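You operate a simulated robot arm through the tools that you are given. There is no shell and no other tool.

You are at the controls of a simulated two-armed robot. One attempt, no reset.

Task
Brush the rust off the iron plate, find the 35 mm spacer block by gauge and stand it there.
Fine: wire brush back; draw the width slide back; other blocks stay in their row. Set down upright: wire brush. What is to be rubbed or washed off counts as gone when no trace of it is left.

The check looks at the end state, three seconds after you hand in, the way a careful person would. Anything else that was tipped, shoved, dropped, spilled or broken makes it a failure.

Robot
Two 7-joint arms with two-finger parallel grippers on one trunk, on a base that moves. Base frame: it is fixed to the floor where the robot stands at the start and does not move with it; the origin is under the middle of the robot, x ahead of it, y to its left, z up. Lengths are in mm, angles in rad, forces in N, time in s.
The left shoulder is at the start at [60, 189, 1178], the right one opposite. With the tool pointing down near the work surface each hand reaches from about 100 to 660 mm from the robot's upright axis, wherever it stands, measured 20 degrees to its own side. Places, roughly: rust [-1600, -600, 900]; width slide [-1700, -400, 900]; wire brush (23x3x4 cm) [-1700, -700, 900]. Payload 3.43 kg a hand.
Tool frame (each hand has its own): the origin (TCP) lies between the finger pads and is the grasp point; the fingertips stand 30 mm ahead of it; z points along the fingers, y is the line along which they close. The gripper opens to 94 mm. The fingers are 28 mm wide and 10 mm thick; the gripper's body (50 by 96 mm) begins 55 mm behind the TCP.
Orientation is told as [roll, pitch, yaw] about the base's x, y, z axes, in that order, counted from this pose: with the fingers straight down and closing along the base's y, the tool's x points along the base's -x, its y along +y and its z along -z.

Tools
- The arms move only by the tool jog_arm. It takes "left_moves", "right_moves" or both (then of equal length, played together; a hand with none holds still); each is a list of rows, each an object (a shift or turn left out is 0, a gripper value left out holds the last) with "dr": the turn, a rotation vector about the tool's x, y, z in units of 5 degrees (1.0 is 5 degrees), a list of three; "delta_pos": the shift along the tool's x, y, z in units of 20 mm (1.0 is 20 mm), a list of three; "gripper": the closure, from 0 (fully open) to 1 (shut). In form: [{"dr": [rx, ry, rz], "delta_pos": [x, y, z], "gripper": gripper}, ...]. A call has 1 to 20 rows; each row shifts and turns the commanded pose from where the row before left it, along the tool's axes as they then stand. A call with a number of a shift or a turn outside -1 to 1 is refused whole. Each row takes 0.2 s and may step no farther than 50 mm and 0.15 rad from the row before; otherwise, or with a gripper value out of range, the whole call is refused. Where a pose cannot be reached the arm comes as near as it can. A force on the tool above 40 N (or 10 N above the force at the start of the call, whichever is more), or a blocked arm, ends the call early, and 0.2 s more pass. The fingers move at their own pace (about 153 mm/s each) and stop on an object; they squeeze with about 20 N. The grip force told is the motor's: it shows also when the fingers shut on nothing. Time passes only in rows, and 0.2 s behind the last, so rows that do not move let the fingers close. It gives the time, the measured TCP pose, the force on the tool (base axes), the opening and the grip force at its end, in the units of the frame above (readings bear some noise), with the torque about the TCP (base axes, N m) and any sound that the robot's microphone picked up, and new pictures: "pictures" is both (left out), scene, wrist or none (wrist: the cameras of the hands that moved).
- Cameras (640 x 400 px; columns grow to the right, rows downward): "scene" is now at [20, -10.9, 1737.8]; the picture's right is [-0.15, -0.99, 0.00], its down [-0.68, 0.10, -0.72] and it looks along [0.72, -0.11, -0.69] (base axes); focal length 262 px, centre (320, 200). "left" rides on the left gripper at [76, -14, -103] in its tool frame; the picture's right is [0.18, 0.98, 0.00], its down [-0.75, 0.14, -0.64] and it looks along [-0.63, 0.12, 0.77] (tool axes); focal length 243 px, centre (320, 200). "right" rides on the right gripper at [76, 14, -102] in its tool frame; the picture's right is [-0.18, 0.98, 0.00], its down [-0.75, -0.14, -0.64] and it looks along [-0.63, -0.12, 0.77] (tool axes); focal length 243 px, centre (320, 200). There is no depth. A picture from a camera that has moved, and an enlarged one, comes with that camera's place and axes in the base frame and with its lens.
- move_column(by): slides the trunk up (or, below 0, down) by that many mm; the arms and the scene camera ride with it, the base frame stays. It gives what a move gives, with no picture.
- steer(legs): drives the robot by 1 to 6 legs, each [ahead, left, turn to the left] in mm, mm and rad, along the robot's own axes; the way and the turn of a leg run together, so that a leg with both is an arc; at most 1500 mm and 3.142 rad a leg. The arms and the cameras ride along, it lands a little off, and it stops where it bumps. It gives what a move gives, and a new picture of the scene camera.
- head_to(pan, tilt): turns the head with the scene camera to pan (to the left, within 1.501 rad either way) and tilt (down, from -0.506 to 1.204), counted from straight ahead of the robot. It gives what a move gives, and a new picture of the scene camera.
- zoom(camera, box): a new picture of the part [left, top, right, bottom] of that camera's present view, enlarged. It takes no simulated time.
- close_job(): hands the job in; it is judged then, once.

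Places have to be worked out from the pictures, the camera data and where the tool is seen. Open the grippers and draw the arms clear of the work before you hand the job in, unless the task says otherwise.

The tools are called after "Emit:" as a command line: name --argument value ..., lists and objects as JSON in quotes. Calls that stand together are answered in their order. jog_arm: Moves the arms, as the interface text tells. Its arguments: {"type":"object","properties":{"left_moves":{"type":"array"},"right_moves":{"type":"array"},"pictures":{"type":"string","enum":["both","scene","wrist","none"]}},"required":[]} The other tools are called the same way: move_column (by) moves the trunk up or down; steer (legs) drives the base; head_to (pan, tilt) turns the head that bears the scene camera; zoom (camera, box) takes an enlarged picture of a part of a camera's view; close_job () hands the job in.

At the start:

```text
time: 0.0
left_position: [436.3, 182.0, 1114.4]
left_orientation: [-0.001, -0.001, -0.001]
left_contact_force: [-0.5, -0.3, 0.0]
left_torque: [-0.04, -0.02, -0.01]
left_finger_gap: 94.2
left_grip_force: 0.1
right_position: [329.8, -117.2, 1100.4]
right_orientation: [0.0, -0.001, 0.0]
right_contact_force: [-0.6, 0.9, -0.8]
right_torque: [0.03, 0.0, 0.01]
right_finger_gap: 94.2
right_grip_force: 0.0
trunk travel left (down, up): [-850.0, 140.0]
robot x, y, heading: [1.3, 0.8, 0.002]
head pan, tilt (commanded): [-0.15, 0.761]
```

scene: 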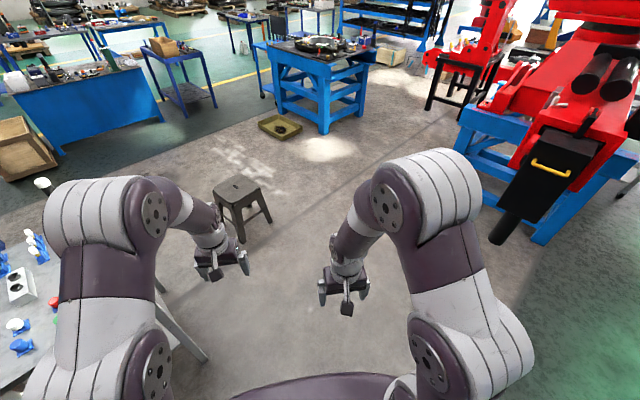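
right: 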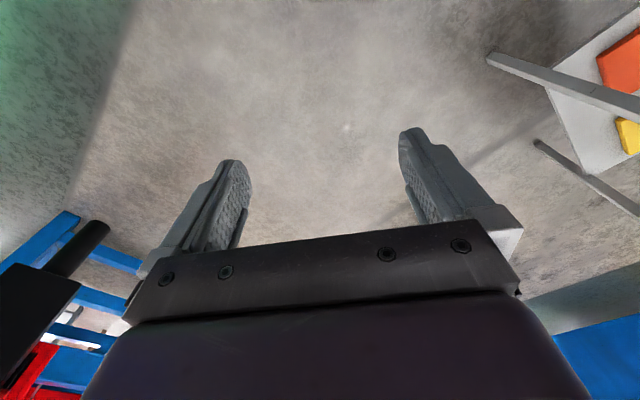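
left: 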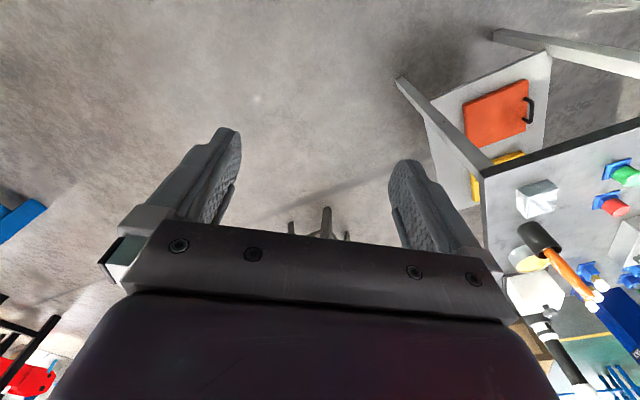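

The work is behind the robot; before turning I look left and right to see what stands close by.

Emit:
head_to --pan 1.5 --tilt 0.7

Emit:
head_to --pan -1.5 --tilt 0.7

```text
time: 1.7
left_position: [435.8, 180.9, 1113.6]
left_orientation: [-0.001, -0.001, 0.0]
left_contact_force: [0.6, 0.3, -1.1]
left_torque: [-0.02, -0.01, 0.02]
left_finger_gap: 94.0
left_grip_force: 0.1
right_position: [328.9, -117.5, 1100.0]
right_orientation: [0.0, 0.001, -0.002]
right_contact_force: [0.8, -0.2, -0.1]
right_torque: [0.01, 0.02, 0.0]
right_finger_gap: 94.1
right_grip_force: 0.1
trunk travel left (down, up): [-850.0, 140.0]
robot x, y, heading: [-3.8, 1.1, 0.004]
head pan, tilt (commanded): [1.499, 0.7]
camera scene: at [-55.4, 86.1, 1742.9], right [1.0, -0.07, 0.0], down [-0.05, -0.64, -0.76], along [0.06, 0.76, -0.64], focal length 262 px, centre (320, 200)
```

scene: 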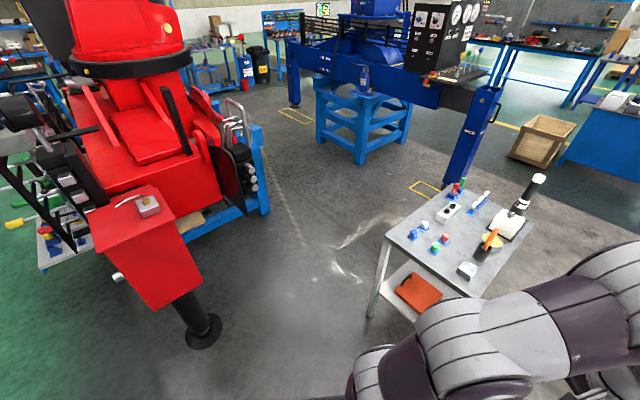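

```text
time: 4.3
left_position: [436.2, 180.9, 1113.5]
left_orientation: [0.0, -0.001, 0.0]
left_contact_force: [0.1, 1.3, 0.1]
left_torque: [0.0, -0.01, 0.05]
left_finger_gap: 94.1
left_grip_force: 0.0
right_position: [328.8, -116.9, 1098.6]
right_orientation: [0.001, 0.001, -0.002]
right_contact_force: [-1.0, 0.0, -0.3]
right_torque: [0.0, -0.02, -0.02]
right_finger_gap: 94.2
right_grip_force: 0.0
trunk travel left (down, up): [-850.0, 140.0]
robot x, y, heading: [3.2, -1.5, 0.003]
head pan, tilt (commanded): [-1.499, 0.7]
camera scene: at [-55.4, -83.3, 1742.9], right [-1.0, -0.07, 0.0], down [-0.05, 0.64, -0.76], along [0.06, -0.76, -0.64], focal length 262 px, centre (320, 200)
```

scene: 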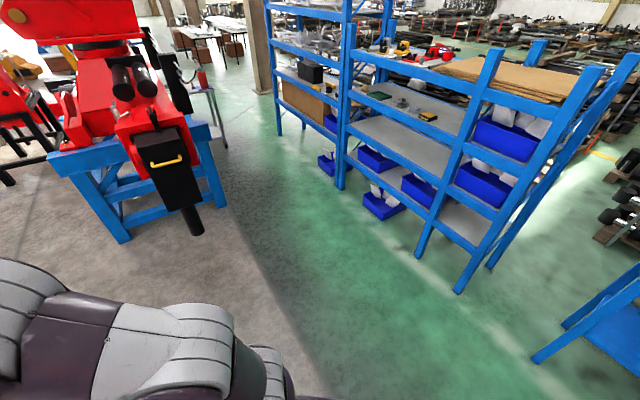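

The nearest table corner lies about 750 mm off, beyond the arms' sweep, so I turn the robot around in place to the right and look at the bench behind.

Emit:
steer --legs '[[0, 0, -3.14]]'

Emit:
head_to --pan 0.3 --tilt 0.5

```text
time: 12.0
left_position: [-428.2, -198.9, 1113.7]
left_orientation: [-0.002, 0.001, -3.101]
left_contact_force: [-0.3, 0.0, 0.1]
left_torque: [0.05, 0.0, 0.06]
left_finger_gap: 94.0
left_grip_force: 0.0
right_position: [-333.6, 103.1, 1099.7]
right_orientation: [-0.001, 0.0, -3.101]
right_contact_force: [-0.1, 0.0, -0.7]
right_torque: [0.0, 0.0, 0.01]
right_finger_gap: 93.9
right_grip_force: 0.0
trunk travel left (down, up): [-850.0, 140.0]
robot x, y, heading: [0.1, -2.8, -3.102]
head pan, tilt (commanded): [-1.499, 0.7]
camera scene: at [48.7, 88.1, 1742.9], right [0.99, 0.11, 0.0], down [0.07, -0.64, -0.76], along [-0.09, 0.76, -0.64], focal length 262 px, centre (320, 200)
```

scene: 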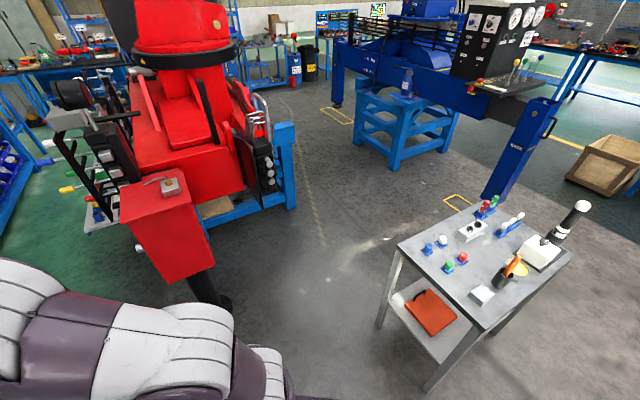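

```text
time: 13.8
left_position: [-428.4, -198.1, 1112.8]
left_orientation: [0.001, 0.0, -3.1]
left_contact_force: [0.3, -0.5, 0.0]
left_torque: [0.0, -0.04, 0.02]
left_finger_gap: 93.9
left_grip_force: 0.0
right_position: [-333.5, 104.2, 1098.9]
right_orientation: [-0.001, 0.0, -3.1]
right_contact_force: [0.1, 1.2, 0.1]
right_torque: [0.01, 0.0, 0.0]
right_finger_gap: 93.9
right_grip_force: 0.1
trunk travel left (down, up): [-850.0, 140.0]
robot x, y, heading: [1.4, -0.9, -3.103]
head pan, tilt (commanded): [0.3, 0.499]
camera scene: at [-27.7, -26.5, 1760.6], right [-0.33, 0.94, 0.0], down [0.45, 0.16, -0.88], along [-0.83, -0.29, -0.48], focal length 262 px, centre (320, 200)
```

scene: 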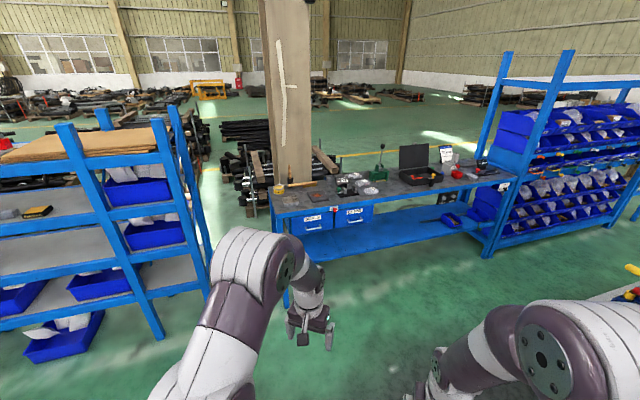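

The bench with the work stands ahead to the left; I enlarge it.

Emit:
zoom --camera "scene" --box '[240, 130, 400, 230]'

Emit:
zoom --camera "scene" --box '[360, 130, 520, 230]'

```text
4.00 times, centred on (320, 180) of scene
camera zoom: at [-27.7, -26.5, 1760.6], right [-0.33, 0.94, 0.0], down [0.45, 0.16, -0.88], along [-0.83, -0.29, -0.48], focal length 1049 px, centre (320, 280)
```

zoom: 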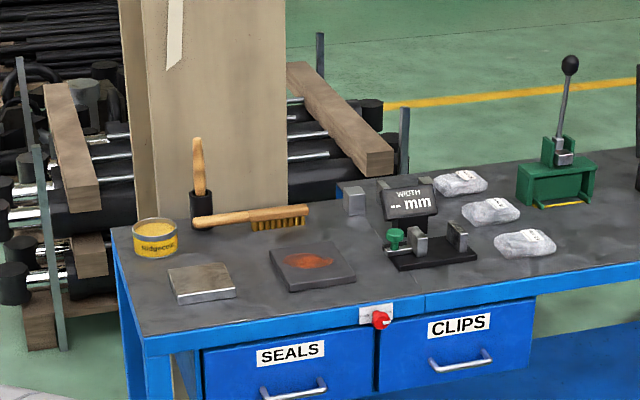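

```text
4.00 times, centred on (440, 180) of scene
camera zoom: at [-27.7, -26.5, 1760.6], right [-0.33, 0.94, 0.0], down [0.45, 0.16, -0.88], along [-0.83, -0.29, -0.48], focal length 1049 px, centre (-160, 280)
```

zoom: 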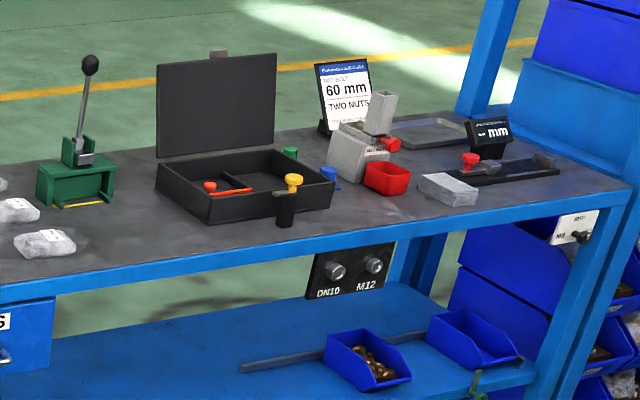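

The rust plate is at about (-1577, -572), the bench front edge runs from about (-1217, -723) to (-1611, -172), so I should face along heading -2.52. I turn and drive to stand about 750 mm before the plate.

Emit:
steer --legs '[[0, 0, 0.58], [870, -480, 0]]'

Emit:
head_to --pan 0.0 --tilt 0.85

```text
time: 20.5
left_position: [-1235.9, -519.6, 1114.2]
left_orientation: [0.0, -0.001, -2.521]
left_contact_force: [0.3, 1.0, -0.3]
left_torque: [0.02, 0.03, 0.0]
left_finger_gap: 94.2
left_grip_force: 0.1
right_position: [-1321.6, -215.1, 1099.1]
right_orientation: [0.0, 0.002, -2.523]
right_contact_force: [0.4, 0.7, 0.0]
right_torque: [0.01, -0.01, -0.01]
right_finger_gap: 94.0
right_grip_force: 0.0
trunk travel left (down, up): [-850.0, 140.0]
robot x, y, heading: [-986.4, -118.4, -2.525]
head pan, tilt (commanded): [0.3, 0.499]
camera scene: at [-994.1, -156.0, 1760.6], right [-0.8, 0.61, 0.0], down [0.29, 0.38, -0.88], along [-0.53, -0.7, -0.48], focal length 262 px, centre (320, 200)
```

scene: 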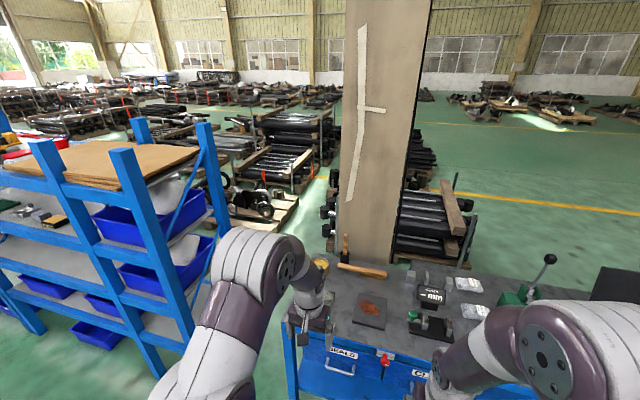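

```text
time: 21.3
left_position: [-1236.4, -520.9, 1115.2]
left_orientation: [0.0, 0.0, -2.522]
left_contact_force: [0.7, -0.7, 0.2]
left_torque: [0.02, -0.01, 0.0]
left_finger_gap: 94.1
left_grip_force: 0.0
right_position: [-1321.2, -215.5, 1098.6]
right_orientation: [-0.001, -0.001, -2.522]
right_contact_force: [-0.3, -0.9, 0.2]
right_torque: [-0.01, -0.02, 0.03]
right_finger_gap: 94.1
right_grip_force: 0.0
trunk travel left (down, up): [-850.0, 140.0]
robot x, y, heading: [-987.4, -118.5, -2.524]
head pan, tilt (commanded): [0.0, 0.85]
camera scene: at [-1003.2, -129.1, 1730.7], right [-0.58, 0.81, 0.0], down [0.61, 0.44, -0.66], along [-0.54, -0.38, -0.75], focal length 262 px, centre (320, 200)
```

scene: 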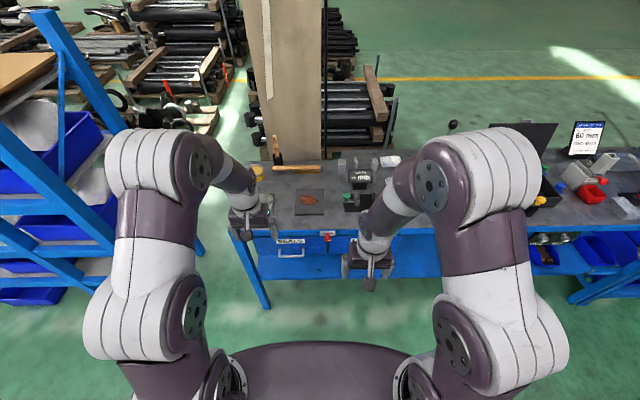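

Emit:
zoom --camera "scene" --box '[230, 115, 430, 240]'

Emit:
zoom --camera "scene" --box '[320, 140, 400, 190]'

```text
3.20 times, centred on (330, 178) of scene
camera zoom: at [-1003.2, -129.1, 1730.7], right [-0.58, 0.81, 0.0], down [0.61, 0.44, -0.66], along [-0.54, -0.38, -0.75], focal length 839 px, centre (288, 272)
```

zoom: 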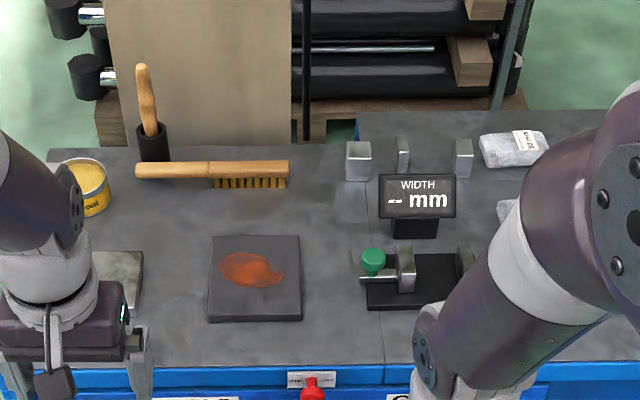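

```text
8.00 times, centred on (360, 165) of scene
camera zoom: at [-1003.2, -129.1, 1730.7], right [-0.58, 0.81, 0.0], down [0.61, 0.44, -0.66], along [-0.54, -0.38, -0.75], focal length 2098 px, centre (0, 480)
```

zoom: 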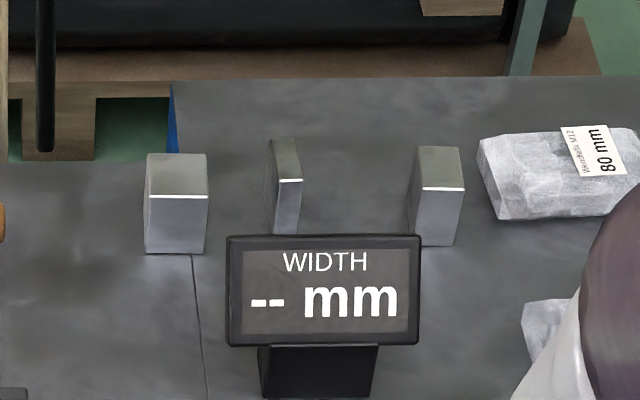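

The rust plate, brush, gauge (green-knobbed slide, "WIDTH" display) and three blocks in a row behind the display are all visible. Before driving closer I look down to see how far my base reaches ahead of the axis and how the bench stands under its edge.

Emit:
head_to --pan 0.0 --tilt 1.2

```text
time: 22.2
left_position: [-1237.3, -519.0, 1114.2]
left_orientation: [0.0, -0.001, -2.522]
left_contact_force: [0.6, 0.0, -0.1]
left_torque: [0.01, 0.01, -0.02]
left_finger_gap: 94.1
left_grip_force: 0.0
right_position: [-1322.2, -215.7, 1099.5]
right_orientation: [-0.002, 0.0, -2.522]
right_contact_force: [-0.2, 0.4, -0.2]
right_torque: [0.04, 0.04, 0.03]
right_finger_gap: 93.9
right_grip_force: 0.1
trunk travel left (down, up): [-850.0, 140.0]
robot x, y, heading: [-983.1, -119.1, -2.521]
head pan, tilt (commanded): [0.0, 1.201]
camera scene: at [-984.9, -116.1, 1706.9], right [-0.58, 0.81, 0.0], down [0.76, 0.54, -0.36], along [-0.3, -0.21, -0.93], focal length 262 px, centre (320, 200)
```

scene: 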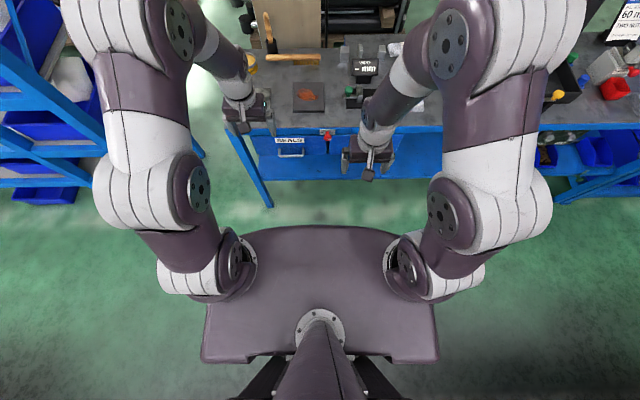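

The torso reaches only about 155 mm ahead; the bench edge is about 600 mm ahead. I drive 200 mm closer and 50 mm to the right, then check for contact.

Emit:
steer --legs '[[200, -50, 0]]'

```text
time: 23.8
left_position: [-1425.7, -594.9, 1114.9]
left_orientation: [0.0, -0.003, -2.522]
left_contact_force: [0.3, 1.1, -0.1]
left_torque: [-0.04, 0.03, 0.03]
left_finger_gap: 93.8
left_grip_force: 0.1
right_position: [-1512.1, -290.4, 1099.8]
right_orientation: [-0.001, -0.003, -2.522]
right_contact_force: [0.3, -0.4, -0.7]
right_torque: [-0.01, 0.0, -0.02]
right_finger_gap: 94.1
right_grip_force: 0.1
trunk travel left (down, up): [-850.0, 140.0]
robot x, y, heading: [-1177.5, -197.0, -2.526]
head pan, tilt (commanded): [0.0, 1.201]
camera scene: at [-1174.1, -190.8, 1706.9], right [-0.58, 0.81, 0.0], down [0.76, 0.54, -0.36], along [-0.3, -0.21, -0.93], focal length 262 px, centre (320, 200)
```

scene: 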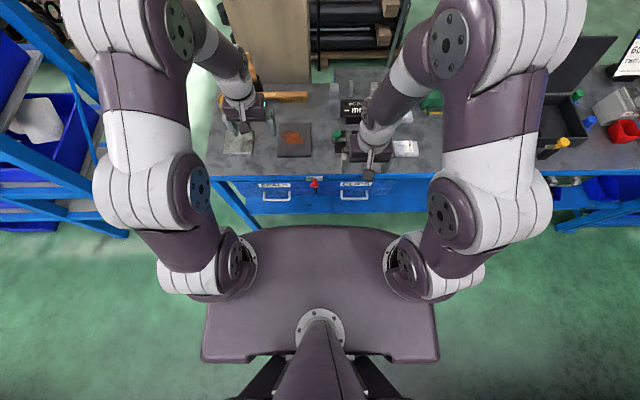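

No bump; I go on another 120 mm ahead.

Emit:
steer --legs '[[120, 0, 0]]'

Emit:
head_to --pan 0.0 --tilt 1.0

```text
time: 25.0
left_position: [-1523.3, -664.5, 1114.4]
left_orientation: [-0.001, -0.001, -2.521]
left_contact_force: [-1.3, -1.4, 1.0]
left_torque: [-0.01, -0.01, 0.01]
left_finger_gap: 94.0
left_grip_force: 0.1
right_position: [-1608.8, -360.2, 1099.7]
right_orientation: [-0.001, 0.001, -2.522]
right_contact_force: [-0.7, -0.3, -1.0]
right_torque: [0.02, -0.02, 0.01]
right_finger_gap: 94.1
right_grip_force: 0.0
trunk travel left (down, up): [-850.0, 140.0]
robot x, y, heading: [-1275.4, -264.2, -2.518]
head pan, tilt (commanded): [0.0, 1.201]
camera scene: at [-1270.9, -259.3, 1706.9], right [-0.58, 0.81, 0.0], down [0.76, 0.54, -0.36], along [-0.3, -0.21, -0.93], focal length 262 px, centre (320, 200)
```

scene: 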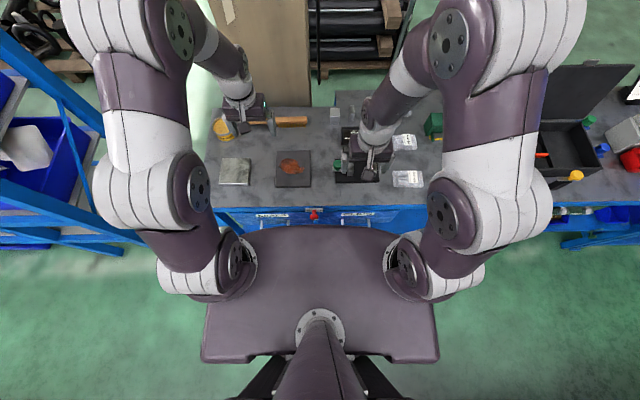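

```text
time: 25.8
left_position: [-1522.9, -664.6, 1114.1]
left_orientation: [-0.001, 0.002, -2.522]
left_contact_force: [-0.7, 1.3, -0.1]
left_torque: [-0.01, -0.03, 0.03]
left_finger_gap: 94.0
left_grip_force: 0.0
right_position: [-1609.1, -359.6, 1099.8]
right_orientation: [0.0, 0.003, -2.519]
right_contact_force: [-0.3, -1.1, 0.5]
right_torque: [-0.01, -0.02, 0.03]
right_finger_gap: 93.9
right_grip_force: 0.1
trunk travel left (down, up): [-850.0, 140.0]
robot x, y, heading: [-1273.7, -261.0, -2.522]
head pan, tilt (commanded): [0.0, 1.0]
camera scene: at [-1284.3, -269.0, 1719.4], right [-0.58, 0.81, 0.0], down [0.69, 0.49, -0.54], along [-0.44, -0.31, -0.84], focal length 262 px, centre (320, 200)
```

scene: 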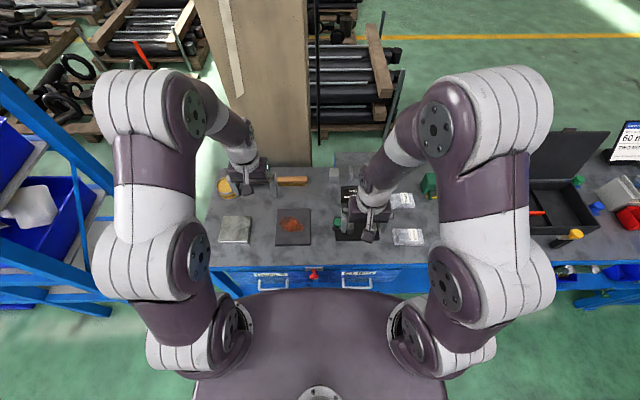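

The hands now hide the work. I draw the left hand back and left, and the right hand back and right, to see the bench.

Emit:
jog_arm --left_moves '[{"delta_pos": [1, 0.8, 0]}, {"delta_pos": [1, 0.8, 0]}, {"delta_pos": [1, 0.8, 0]}, {"delta_pos": [1, 0.8, 0]}, {"delta_pos": [1, 0.8, 0]}, {"delta_pos": [1, 0.8, 0]}, {"delta_pos": [1, 0.8, 0]}, {"delta_pos": [1, 0.8, 0]}]' --right_moves '[{"delta_pos": [0.5, -1, 0]}, {"delta_pos": [0.5, -1, 0]}, {"delta_pos": [0.5, -1, 0]}, {"delta_pos": [0.5, -1, 0]}, {"delta_pos": [0.5, -1, 0]}, {"delta_pos": [0.5, -1, 0]}, {"delta_pos": [0.5, -1, 0]}, {"delta_pos": [0.5, -1, 0]}]'

```text
time: 27.6
left_position: [-1317.3, -674.3, 1114.8]
left_orientation: [0.0, -0.001, -2.521]
left_contact_force: [-0.4, -0.4, 0.0]
left_torque: [-0.04, 0.04, 0.03]
left_finger_gap: 94.0
left_grip_force: 0.1
right_position: [-1636.5, -181.0, 1100.6]
right_orientation: [0.0, 0.0, -2.521]
right_contact_force: [-0.7, 0.0, -0.2]
right_torque: [0.02, 0.02, -0.01]
right_finger_gap: 94.1
right_grip_force: 0.0
trunk travel left (down, up): [-850.0, 140.0]
robot x, y, heading: [-1275.9, -263.3, -2.524]
head pan, tilt (commanded): [0.0, 1.0]
camera scene: at [-1282.1, -267.1, 1719.5], right [-0.58, 0.81, 0.0], down [0.68, 0.49, -0.54], along [-0.44, -0.31, -0.84], focal length 262 px, centre (320, 200)
camera right: at [-1565.6, -148.9, 1203.4], right [0.42, -0.91, 0.0], down [-0.69, -0.32, 0.64], along [-0.58, -0.27, -0.77], focal length 243 px, centre (320, 200)
camera left: at [-1265.3, -618.0, 1218.3], right [0.72, -0.69, 0.0], down [-0.53, -0.55, 0.64], along [-0.45, -0.46, -0.77], focal length 243 px, centre (320, 200)
```

scene: 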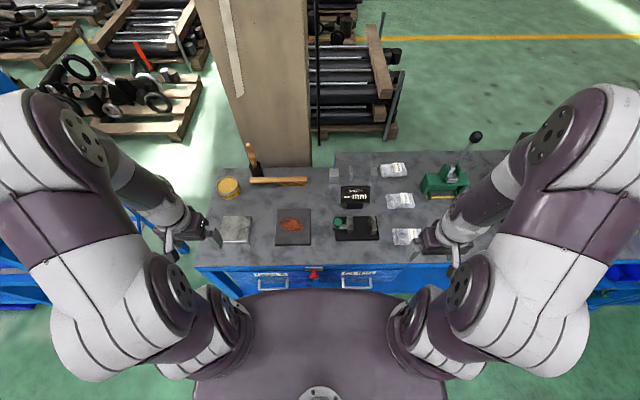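
right: 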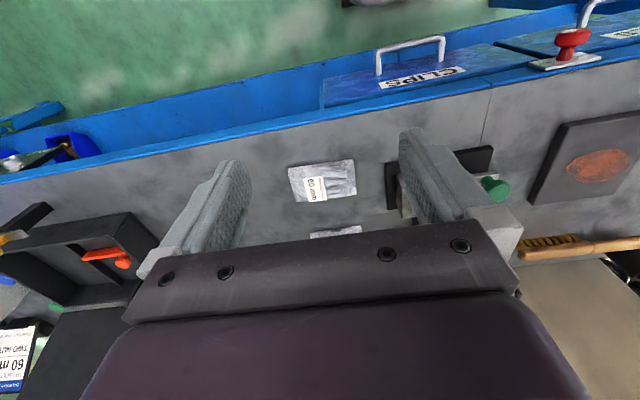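
left: 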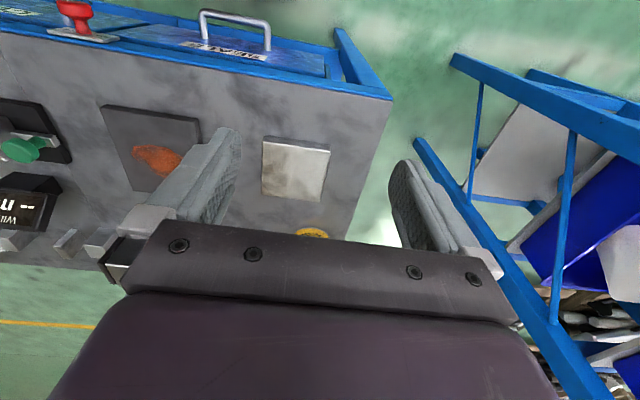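

Now I enlarge the scene view of the work area.

Emit:
zoom --camera "scene" --box '[210, 140, 418, 270]'

Emit:
zoom --camera "scene" --box '[316, 155, 412, 215]'

Emit:
zoom --camera "scene" --box '[232, 140, 328, 200]'

Emit:
zoom --camera "scene" --box '[312, 190, 408, 250]'

```text
3.08 times, centred on (314, 205) of scene
camera zoom: at [-1282.1, -267.1, 1719.5], right [-0.58, 0.81, 0.0], down [0.68, 0.49, -0.54], along [-0.44, -0.31, -0.84], focal length 807 px, centre (338, 185)
```

zoom: 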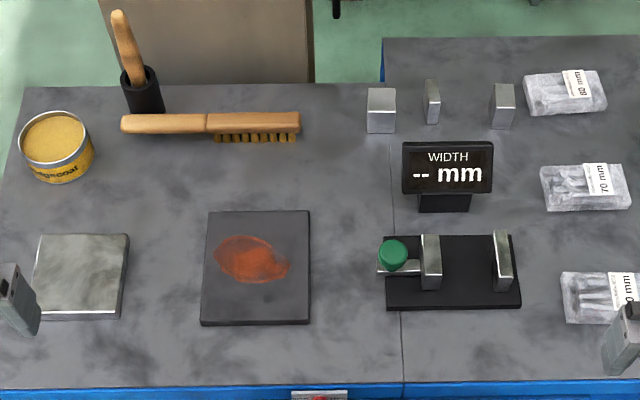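

```text
6.67 times, centred on (364, 185) of scene
camera zoom: at [-1282.1, -267.1, 1719.5], right [-0.58, 0.81, 0.0], down [0.68, 0.49, -0.54], along [-0.44, -0.31, -0.84], focal length 1748 px, centre (27, 300)
```

zoom: 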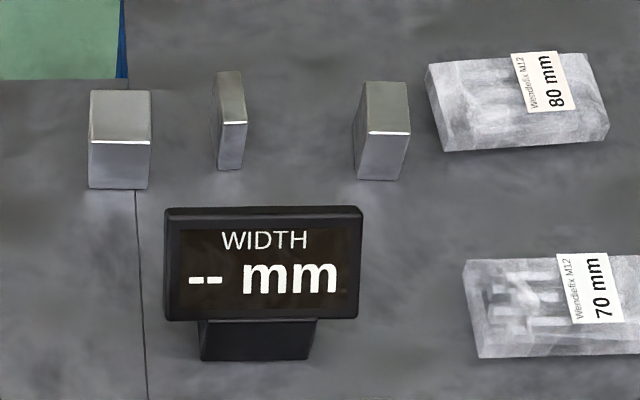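

```text
6.67 times, centred on (280, 170) of scene
camera zoom: at [-1282.1, -267.1, 1719.5], right [-0.58, 0.81, 0.0], down [0.68, 0.49, -0.54], along [-0.44, -0.31, -0.84], focal length 1748 px, centre (587, 400)
```

zoom: 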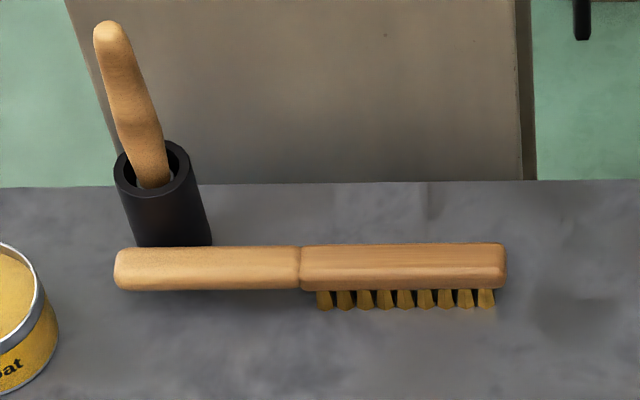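

```text
6.67 times, centred on (360, 220) of scene
camera zoom: at [-1282.1, -267.1, 1719.5], right [-0.58, 0.81, 0.0], down [0.68, 0.49, -0.54], along [-0.44, -0.31, -0.84], focal length 1748 px, centre (53, 67)
```

zoom: 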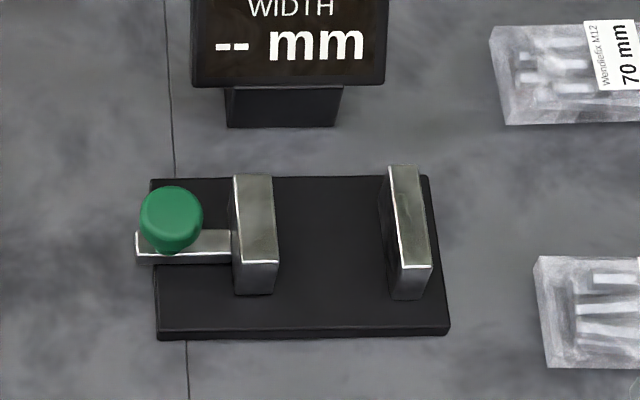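

The brush lies bristles down at about 610 mm ahead and 47–269 mm left of the axis, the rust at 404–466 ahead and 55–138 left. To grip the brush across its width I turn the left hand by 90° (camera side to the right) where it stands.

Emit:
jog_arm --left_moves '[{"dr": [0, 0, -1]}, {"dr": [0, 0, -1]}, {"dr": [0, 0, -1]}, {"dr": [0, 0, -1]}, {"dr": [0, 0, -1]}, {"dr": [0, 0, -1]}, {"dr": [0, 0, -1]}, {"dr": [0, 0, -1]}, {"dr": [0, 0, -1]}, {"dr": [0, 0, -1]}, {"dr": [0, 0, -1]}, {"dr": [0, 0, -1]}, {"dr": [0, 0, -1]}, {"dr": [0, 0, -1]}, {"dr": [0, 0, -1]}, {"dr": [0, 0, -1]}, {"dr": [0, 0, -1]}, {"dr": [0, 0, -1]}]' --pictures "both"

```text
time: 31.4
left_position: [-1318.9, -676.7, 1114.4]
left_orientation: [0.001, 0.0, -0.95]
left_contact_force: [0.6, 0.5, -0.4]
left_torque: [0.02, 0.02, -0.02]
left_finger_gap: 94.0
left_grip_force: 0.1
right_position: [-1636.4, -182.4, 1100.1]
right_orientation: [0.002, 0.0, -2.523]
right_contact_force: [-0.1, -0.9, 0.3]
right_torque: [0.0, 0.02, 0.02]
right_finger_gap: 93.7
right_grip_force: 0.0
trunk travel left (down, up): [-850.0, 140.0]
robot x, y, heading: [-1274.8, -261.8, -2.52]
head pan, tilt (commanded): [0.0, 1.0]
camera scene: at [-1282.9, -268.0, 1719.5], right [-0.58, 0.81, 0.0], down [0.68, 0.49, -0.54], along [-0.44, -0.31, -0.84], focal length 262 px, centre (320, 200)
camera left: at [-1375.3, -622.2, 1218.0], right [0.69, 0.72, 0.0], down [0.55, -0.53, 0.64], along [0.46, -0.44, -0.77], focal length 243 px, centre (320, 200)
```

scene: 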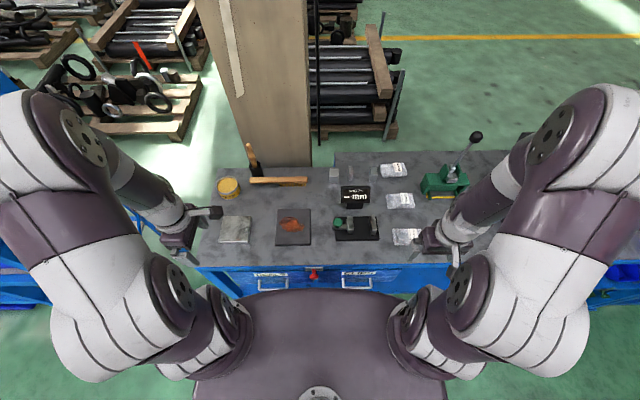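
left: 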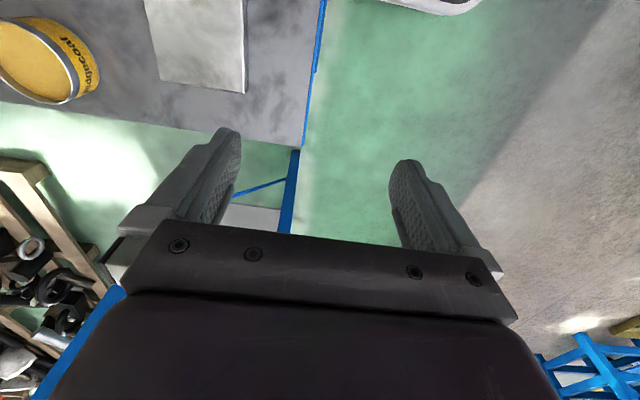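

The hand turned well. Now I bring it over the brush block at about (-1701, -713), keeping it high.

Emit:
jog_arm --left_moves '[{"delta_pos": [0.565, -0.977, 0]}, {"delta_pos": [0.565, -0.977, 0]}, {"delta_pos": [0.565, -0.977, 0]}, {"delta_pos": [0.565, -0.977, 0]}, {"delta_pos": [0.565, -0.977, 0]}, {"delta_pos": [0.565, -0.977, 0]}, {"delta_pos": [0.565, -0.977, 0]}, {"delta_pos": [0.565, -0.977, 0]}, {"delta_pos": [0.565, -0.977, 0]}, {"delta_pos": [0.565, -0.977, 0]}, {"delta_pos": [0.565, -0.977, 0]}, {"delta_pos": [0.565, -0.977, 0]}, {"delta_pos": [0.565, -0.977, 0]}, {"delta_pos": [0.565, -0.977, 0]}, {"delta_pos": [0.565, -0.977, 0]}, {"delta_pos": [0.565, -0.977, 0]}, {"delta_pos": [0.565, -0.977, 0]}]' --pictures "both"

```text
time: 35.0
left_position: [-1675.3, -697.5, 1099.3]
left_orientation: [0.0, 0.001, -0.952]
left_contact_force: [-0.1, -0.3, -0.1]
left_torque: [-0.01, -0.01, 0.01]
left_finger_gap: 93.8
left_grip_force: 0.1
left hand out of reach, approached as far as the arm can: row 16, 17
right_position: [-1635.8, -182.4, 1101.1]
right_orientation: [0.0, 0.0, -2.521]
right_contact_force: [0.2, -0.2, 1.0]
right_torque: [0.01, 0.02, 0.0]
right_finger_gap: 93.9
right_grip_force: 0.0
trunk travel left (down, up): [-850.0, 140.0]
robot x, y, heading: [-1271.9, -262.7, -2.524]
head pan, tilt (commanded): [0.0, 1.0]
camera scene: at [-1282.9, -267.5, 1719.5], right [-0.58, 0.81, 0.0], down [0.68, 0.49, -0.54], along [-0.44, -0.31, -0.84], focal length 262 px, centre (320, 200)
camera left: at [-1731.8, -643.5, 1202.3], right [0.69, 0.72, 0.0], down [0.55, -0.53, 0.64], along [0.46, -0.44, -0.77], focal length 243 px, centre (320, 200)
```

scene: 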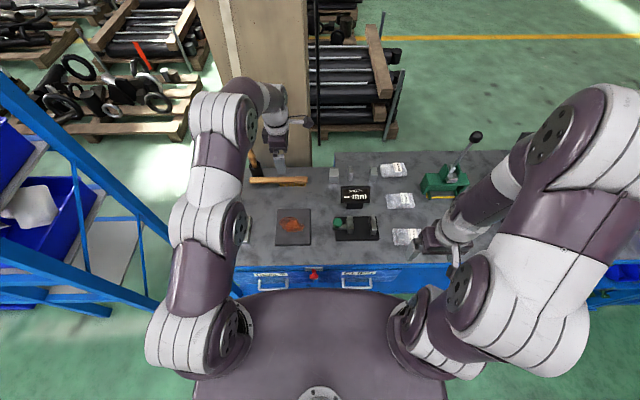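
left: 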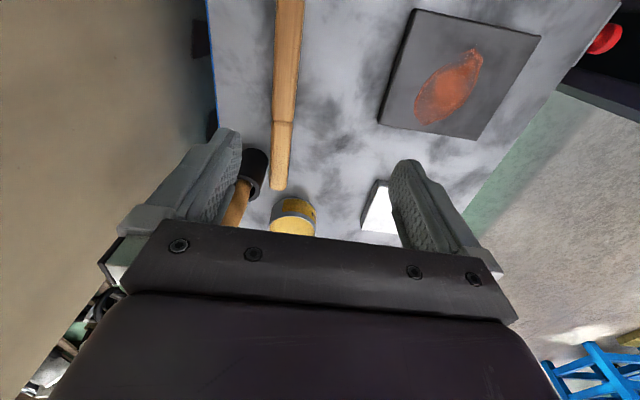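

The arm is at its reach limit at this height, so I draw the hand back 60 mm and edge the base 50 mm nearer.

Emit:
jog_arm --left_moves '[{"delta_pos": [0, 1, 0]}, {"delta_pos": [0, 1, 0]}, {"delta_pos": [0, 1, 0]}]' --pictures "none"

Emit:
steer --legs '[[50, 0, 0]]'

```text
time: 35.8
left_position: [-1625.7, -666.8, 1098.2]
left_orientation: [-0.001, 0.001, -0.952]
left_contact_force: [0.2, 0.1, -0.5]
left_torque: [0.0, -0.01, 0.02]
left_finger_gap: 94.0
left_grip_force: 0.1
right_position: [-1636.1, -182.4, 1101.5]
right_orientation: [0.001, 0.001, -2.522]
right_contact_force: [-0.1, 0.0, 0.1]
right_torque: [-0.01, 0.0, 0.0]
right_finger_gap: 94.1
right_grip_force: 0.0
trunk travel left (down, up): [-850.0, 140.0]
robot x, y, heading: [-1271.1, -263.4, -2.52]
head pan, tilt (commanded): [0.0, 1.0]
```

```text
time: 36.7
left_position: [-1662.5, -690.8, 1102.2]
left_orientation: [-0.005, 0.0, -0.949]
left_contact_force: [0.6, 0.7, 0.1]
left_torque: [-0.02, 0.03, 0.02]
left_finger_gap: 93.9
left_grip_force: 0.1
right_position: [-1673.2, -207.5, 1100.9]
right_orientation: [0.001, -0.003, -2.521]
right_contact_force: [-0.5, 0.0, -0.1]
right_torque: [0.0, 0.02, 0.01]
right_finger_gap: 94.1
right_grip_force: 0.0
trunk travel left (down, up): [-850.0, 140.0]
robot x, y, heading: [-1308.9, -294.7, -2.521]
head pan, tilt (commanded): [0.0, 1.0]
camera scene: at [-1317.0, -292.2, 1719.6], right [-0.58, 0.81, 0.0], down [0.68, 0.49, -0.54], along [-0.44, -0.32, -0.84], focal length 262 px, centre (320, 200)
```

scene: 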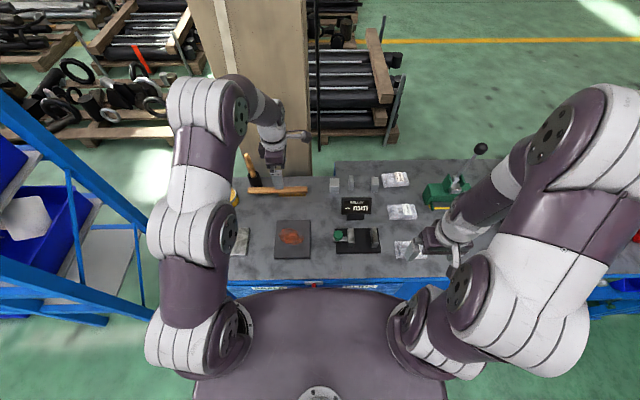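

No bump. I enlarge the scene again for precise positions.

Emit:
zoom --camera "scene" --box '[225, 160, 417, 280]'

Emit:
zoom --camera "left" --box '[0, 0, 640, 400]'

```text
3.33 times, centred on (321, 220) of scene
camera zoom: at [-1317.0, -292.2, 1719.6], right [-0.58, 0.81, 0.0], down [0.68, 0.49, -0.54], along [-0.44, -0.32, -0.84], focal length 874 px, centre (317, 133)
```

zoom: 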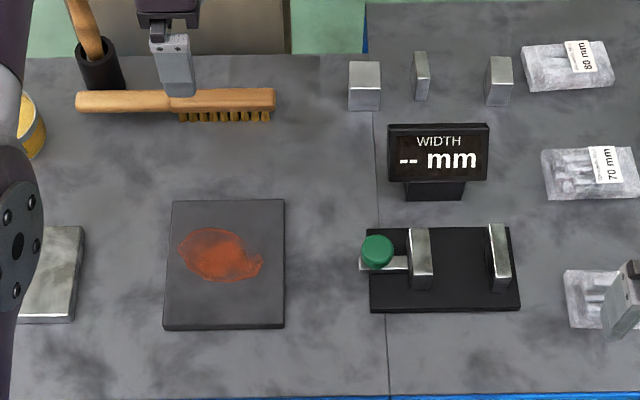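

```text
1.00 times, centred on (320, 200) of left (not enlarged: the box is as wide or as high as the picture)
camera zoom: at [-1718.6, -637.5, 1205.4], right [0.69, 0.72, 0.0], down [0.56, -0.53, 0.64], along [0.46, -0.45, -0.77], focal length 243 px, centre (320, 200)
```

zoom: 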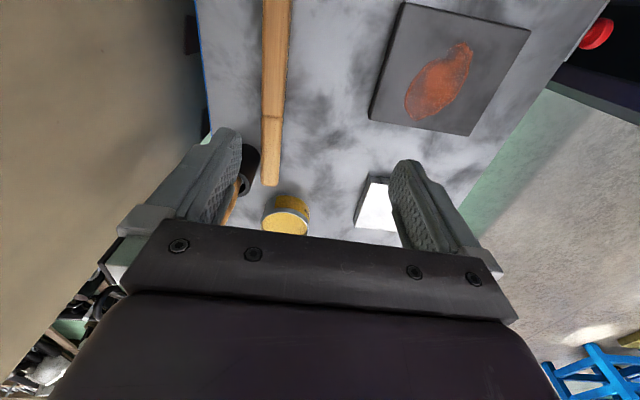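

Triangulating: plate top at z≈892, so the bench top is at about 880 and the brush's back at about 920; brush block centre line at about 571 ahead, grip spot near (-1703, -716). I move above it and lower to TCP z≈960.

Emit:
jog_arm --left_moves '[{"delta_pos": [0.06, -0.8, 0]}, {"delta_pos": [0.06, -0.8, 0]}, {"delta_pos": [0.06, -0.8, 0]}, {"delta_pos": [0, 0, 1]}, {"delta_pos": [0, 0, 1]}, {"delta_pos": [0, 0, 1]}, {"delta_pos": [0, 0, 1]}, {"delta_pos": [0, 0, 1]}, {"delta_pos": [0, 0, 1]}, {"delta_pos": [0, 0, 1]}]' --pictures "both"

```text
time: 38.9
left_position: [-1706.6, -719.7, 960.1]
left_orientation: [0.001, 0.0, -0.948]
left_contact_force: [-0.4, -0.6, -0.2]
left_torque: [-0.02, 0.0, 0.01]
left_finger_gap: 94.1
left_grip_force: 0.1
right_position: [-1675.6, -210.2, 1100.2]
right_orientation: [-0.001, 0.0, -2.519]
right_contact_force: [-0.5, -0.4, -0.1]
right_torque: [-0.01, 0.0, -0.01]
right_finger_gap: 94.0
right_grip_force: 0.1
trunk travel left (down, up): [-850.0, 140.0]
robot x, y, heading: [-1311.4, -292.3, -2.522]
head pan, tilt (commanded): [0.0, 1.0]
camera scene: at [-1322.9, -296.7, 1719.5], right [-0.58, 0.81, 0.0], down [0.68, 0.49, -0.54], along [-0.44, -0.31, -0.84], focal length 262 px, centre (320, 200)
camera left: at [-1763.8, -665.9, 1062.9], right [0.69, 0.72, 0.0], down [0.55, -0.53, 0.64], along [0.46, -0.44, -0.77], focal length 243 px, centre (320, 200)
```

scene: 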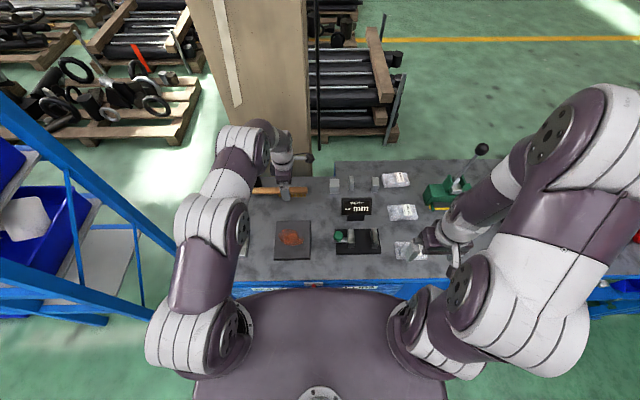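
left: 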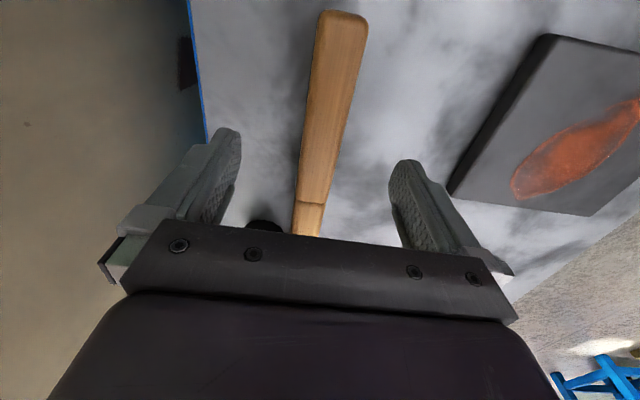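

The brush is centred between the fingers and nearly parallel to the tool. I lower to TCP z≈922 with the fingers astride, then probe the bench gently in small steps.

Emit:
jog_arm --left_moves '[{"delta_pos": [0, 0, 1]}, {"delta_pos": [0, 0, 0.7]}, {"delta_pos": [0, 0, 0.1]}, {"delta_pos": [0, 0, 0.1]}]' --pictures "wrist"

```text
time: 39.9
left_position: [-1707.0, -720.1, 920.6]
left_orientation: [0.001, 0.0, -0.951]
left_contact_force: [0.3, -0.4, 0.6]
left_torque: [0.0, -0.01, -0.03]
left_finger_gap: 93.9
left_grip_force: 0.1
right_position: [-1677.0, -211.0, 1100.6]
right_orientation: [-0.001, 0.0, -2.521]
right_contact_force: [0.1, -0.2, 0.4]
right_torque: [0.0, 0.05, 0.02]
right_finger_gap: 94.4
right_grip_force: 0.2
trunk travel left (down, up): [-850.0, 140.0]
robot x, y, heading: [-1316.5, -293.9, -2.52]
head pan, tilt (commanded): [0.0, 1.0]
camera left: at [-1764.1, -665.7, 1024.8], right [0.69, 0.72, 0.0], down [0.55, -0.53, 0.64], along [0.46, -0.44, -0.77], focal length 243 px, centre (320, 200)
```

left: 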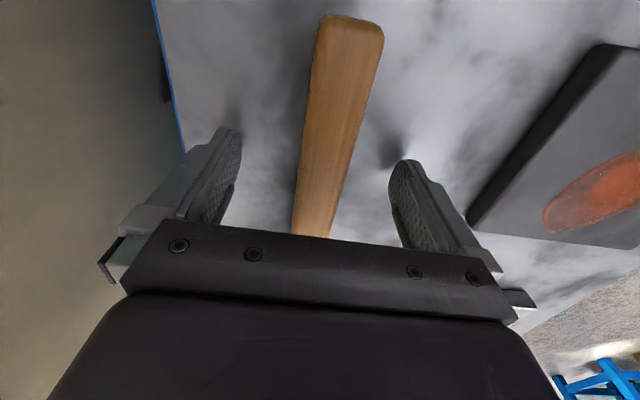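

Motion parallax puts the brush top at z≈921. I keep probing down in 2 mm steps to find the bench.

Emit:
jog_arm --left_moves '[{"delta_pos": [0, 0, 0.1]}, {"delta_pos": [0, 0, 0.1]}, {"delta_pos": [0, 0, 0.1]}, {"delta_pos": [0, 0, 0.05]}, {"delta_pos": [0, 0, 0]}]' --pictures "none"

Emit:
jog_arm --left_moves '[{"delta_pos": [0, 0, 0.05]}, {"delta_pos": [0, 0, 0.05]}, {"delta_pos": [0, 0, 0]}]' --pictures "none"

```text
time: 41.1
left_position: [-1705.8, -720.7, 914.6]
left_orientation: [-0.001, 0.0, -0.95]
left_contact_force: [0.2, -0.6, 7.1]
left_torque: [0.21, -0.32, -0.04]
left_finger_gap: 94.1
left_grip_force: 0.0
right_position: [-1675.6, -211.0, 1101.0]
right_orientation: [0.0, 0.001, -2.519]
right_contact_force: [-0.5, 0.2, 0.0]
right_torque: [-0.02, 0.0, 0.0]
right_finger_gap: 94.2
right_grip_force: 0.1
trunk travel left (down, up): [-850.0, 140.0]
robot x, y, heading: [-1311.8, -289.2, -2.521]
head pan, tilt (commanded): [0.0, 1.0]
```

```text
time: 41.9
left_position: [-1706.7, -718.6, 914.7]
left_orientation: [-0.005, -0.001, -0.952]
left_contact_force: [-0.3, -5.6, 26.8]
left_torque: [0.65, -1.18, -0.25]
left_finger_gap: 92.3
left_grip_force: 0.1
right_position: [-1674.5, -210.4, 1101.5]
right_orientation: [0.0, -0.001, -2.521]
right_contact_force: [0.0, -0.4, -0.2]
right_torque: [-0.01, 0.03, 0.0]
right_finger_gap: 94.1
right_grip_force: 0.1
trunk travel left (down, up): [-850.0, 140.0]
robot x, y, heading: [-1313.6, -291.5, -2.522]
head pan, tilt (commanded): [0.0, 1.0]
```

The bench is touched at TCP z≈914.8, so its top is at about 885. I rise 15 mm and turn the tool by about 2.3° to line up with the brush axis before closing.

Emit:
jog_arm --left_moves '[{"delta_pos": [0, 0, -0.4]}, {"delta_pos": [0, 0, -0.4], "dr": [0, 0, -0.45]}, {"delta_pos": [0, 0, 0]}]' --pictures "wrist"

```text
time: 42.7
left_position: [-1707.4, -717.6, 927.2]
left_orientation: [0.003, 0.001, -0.912]
left_contact_force: [-0.4, 0.2, 0.4]
left_torque: [-0.04, 0.0, -0.02]
left_finger_gap: 93.9
left_grip_force: 0.1
right_position: [-1675.9, -210.4, 1099.7]
right_orientation: [0.0, 0.001, -2.52]
right_contact_force: [0.2, -0.4, 0.0]
right_torque: [0.0, 0.0, -0.01]
right_finger_gap: 93.9
right_grip_force: 0.0
trunk travel left (down, up): [-850.0, 140.0]
robot x, y, heading: [-1313.2, -287.8, -2.525]
head pan, tilt (commanded): [0.0, 1.0]
camera left: at [-1765.7, -667.8, 1030.2], right [0.66, 0.75, 0.0], down [0.57, -0.51, 0.64], along [0.48, -0.43, -0.77], focal length 243 px, centre (320, 200)
```

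left: 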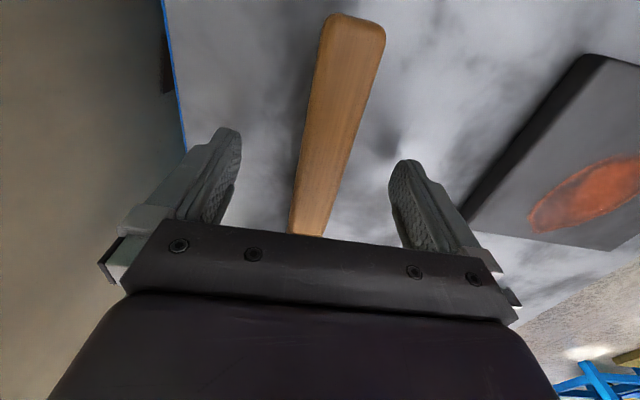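

Aligned and centred. I close the left gripper on the brush.

Emit:
jog_arm --left_moves '[{"gripper": 1}, {"gripper": 1}, {"gripper": 1}, {"gripper": 1}]' --pictures "wrist"

```text
time: 43.7
left_position: [-1706.7, -720.0, 927.4]
left_orientation: [0.0, 0.0, -0.911]
left_contact_force: [-0.3, 0.5, -1.2]
left_torque: [0.03, 0.01, -0.02]
left_finger_gap: 25.5
left_grip_force: 20.2
right_position: [-1676.6, -211.1, 1100.8]
right_orientation: [0.0, 0.001, -2.521]
right_contact_force: [0.7, 0.1, 0.2]
right_torque: [0.01, 0.0, -0.04]
right_finger_gap: 94.0
right_grip_force: 0.0
trunk travel left (down, up): [-850.0, 140.0]
robot x, y, heading: [-1312.0, -286.7, -2.518]
head pan, tilt (commanded): [0.0, 1.0]
camera left: at [-1765.8, -668.0, 1030.7], right [0.66, 0.75, 0.0], down [0.57, -0.51, 0.64], along [0.48, -0.43, -0.77], focal length 243 px, centre (320, 200)
```

left: 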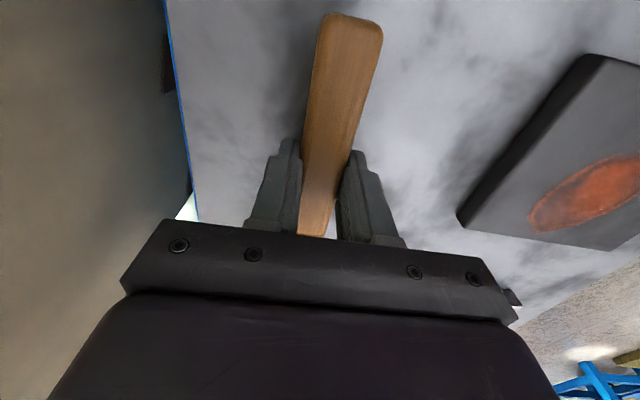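

The brush is gripped (25.5 mm). I lift it 50 mm, bring it back 185 mm over the rust and lower it to about 8 mm above the plate.

Emit:
jog_arm --left_moves '[{"delta_pos": [0, 0, -0.5]}, {"delta_pos": [0, 0, -1]}, {"delta_pos": [0, 0, -1]}, {"delta_pos": [0, 0.925, 0]}, {"delta_pos": [0, 0.925, 0]}, {"delta_pos": [0, 0.925, 0]}, {"delta_pos": [0, 0.925, 0]}, {"delta_pos": [0, 0.925, 0]}, {"delta_pos": [0, 0.925, 0]}, {"delta_pos": [0, 0.925, 0]}, {"delta_pos": [0, 0.925, 0]}, {"delta_pos": [0, 0.925, 0]}, {"delta_pos": [0, 0.925, 0]}, {"delta_pos": [0, 0, 0.75]}, {"delta_pos": [0, 0, 0.75]}]' --pictures "both"

```text
time: 46.9
left_position: [-1562.0, -607.0, 948.8]
left_orientation: [0.0, 0.0, -0.91]
left_contact_force: [-0.7, 0.1, 0.3]
left_torque: [0.04, 0.02, -0.01]
left_finger_gap: 25.3
left_grip_force: 19.5
right_position: [-1676.4, -210.2, 1101.2]
right_orientation: [0.0, 0.0, -2.521]
right_contact_force: [0.1, -0.1, -0.1]
right_torque: [0.0, 0.0, 0.03]
right_finger_gap: 93.9
right_grip_force: 0.1
trunk travel left (down, up): [-850.0, 140.0]
robot x, y, heading: [-1312.9, -290.6, -2.521]
head pan, tilt (commanded): [0.0, 1.0]
camera scene: at [-1323.3, -296.9, 1719.5], right [-0.58, 0.81, 0.0], down [0.68, 0.49, -0.54], along [-0.44, -0.31, -0.84], focal length 262 px, centre (320, 200)
camera left: at [-1620.1, -555.1, 1053.1], right [0.66, 0.75, 0.0], down [0.57, -0.51, 0.64], along [0.48, -0.43, -0.77], focal length 243 px, centre (320, 200)
```

scene: 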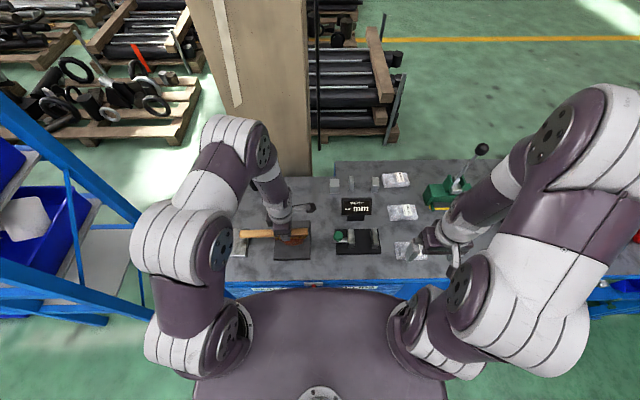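
left: 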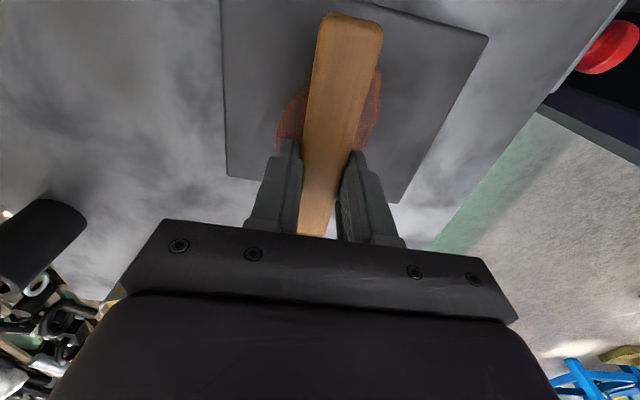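

The brush hovers over the rust. I zoom in to check its position over the plate and the clearance of the handle above the silver slab.

Emit:
zoom --camera "scene" --box '[215, 185, 343, 265]'

```text
5.00 times, centred on (279, 225) of scene
camera zoom: at [-1323.3, -296.9, 1719.5], right [-0.58, 0.81, 0.0], down [0.68, 0.49, -0.54], along [-0.44, -0.31, -0.84], focal length 1311 px, centre (525, 75)
```

zoom: 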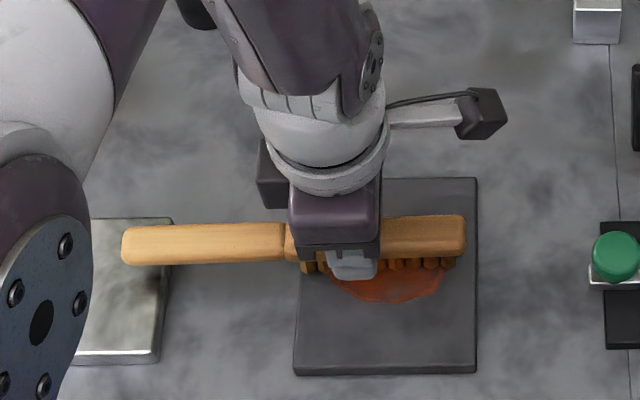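

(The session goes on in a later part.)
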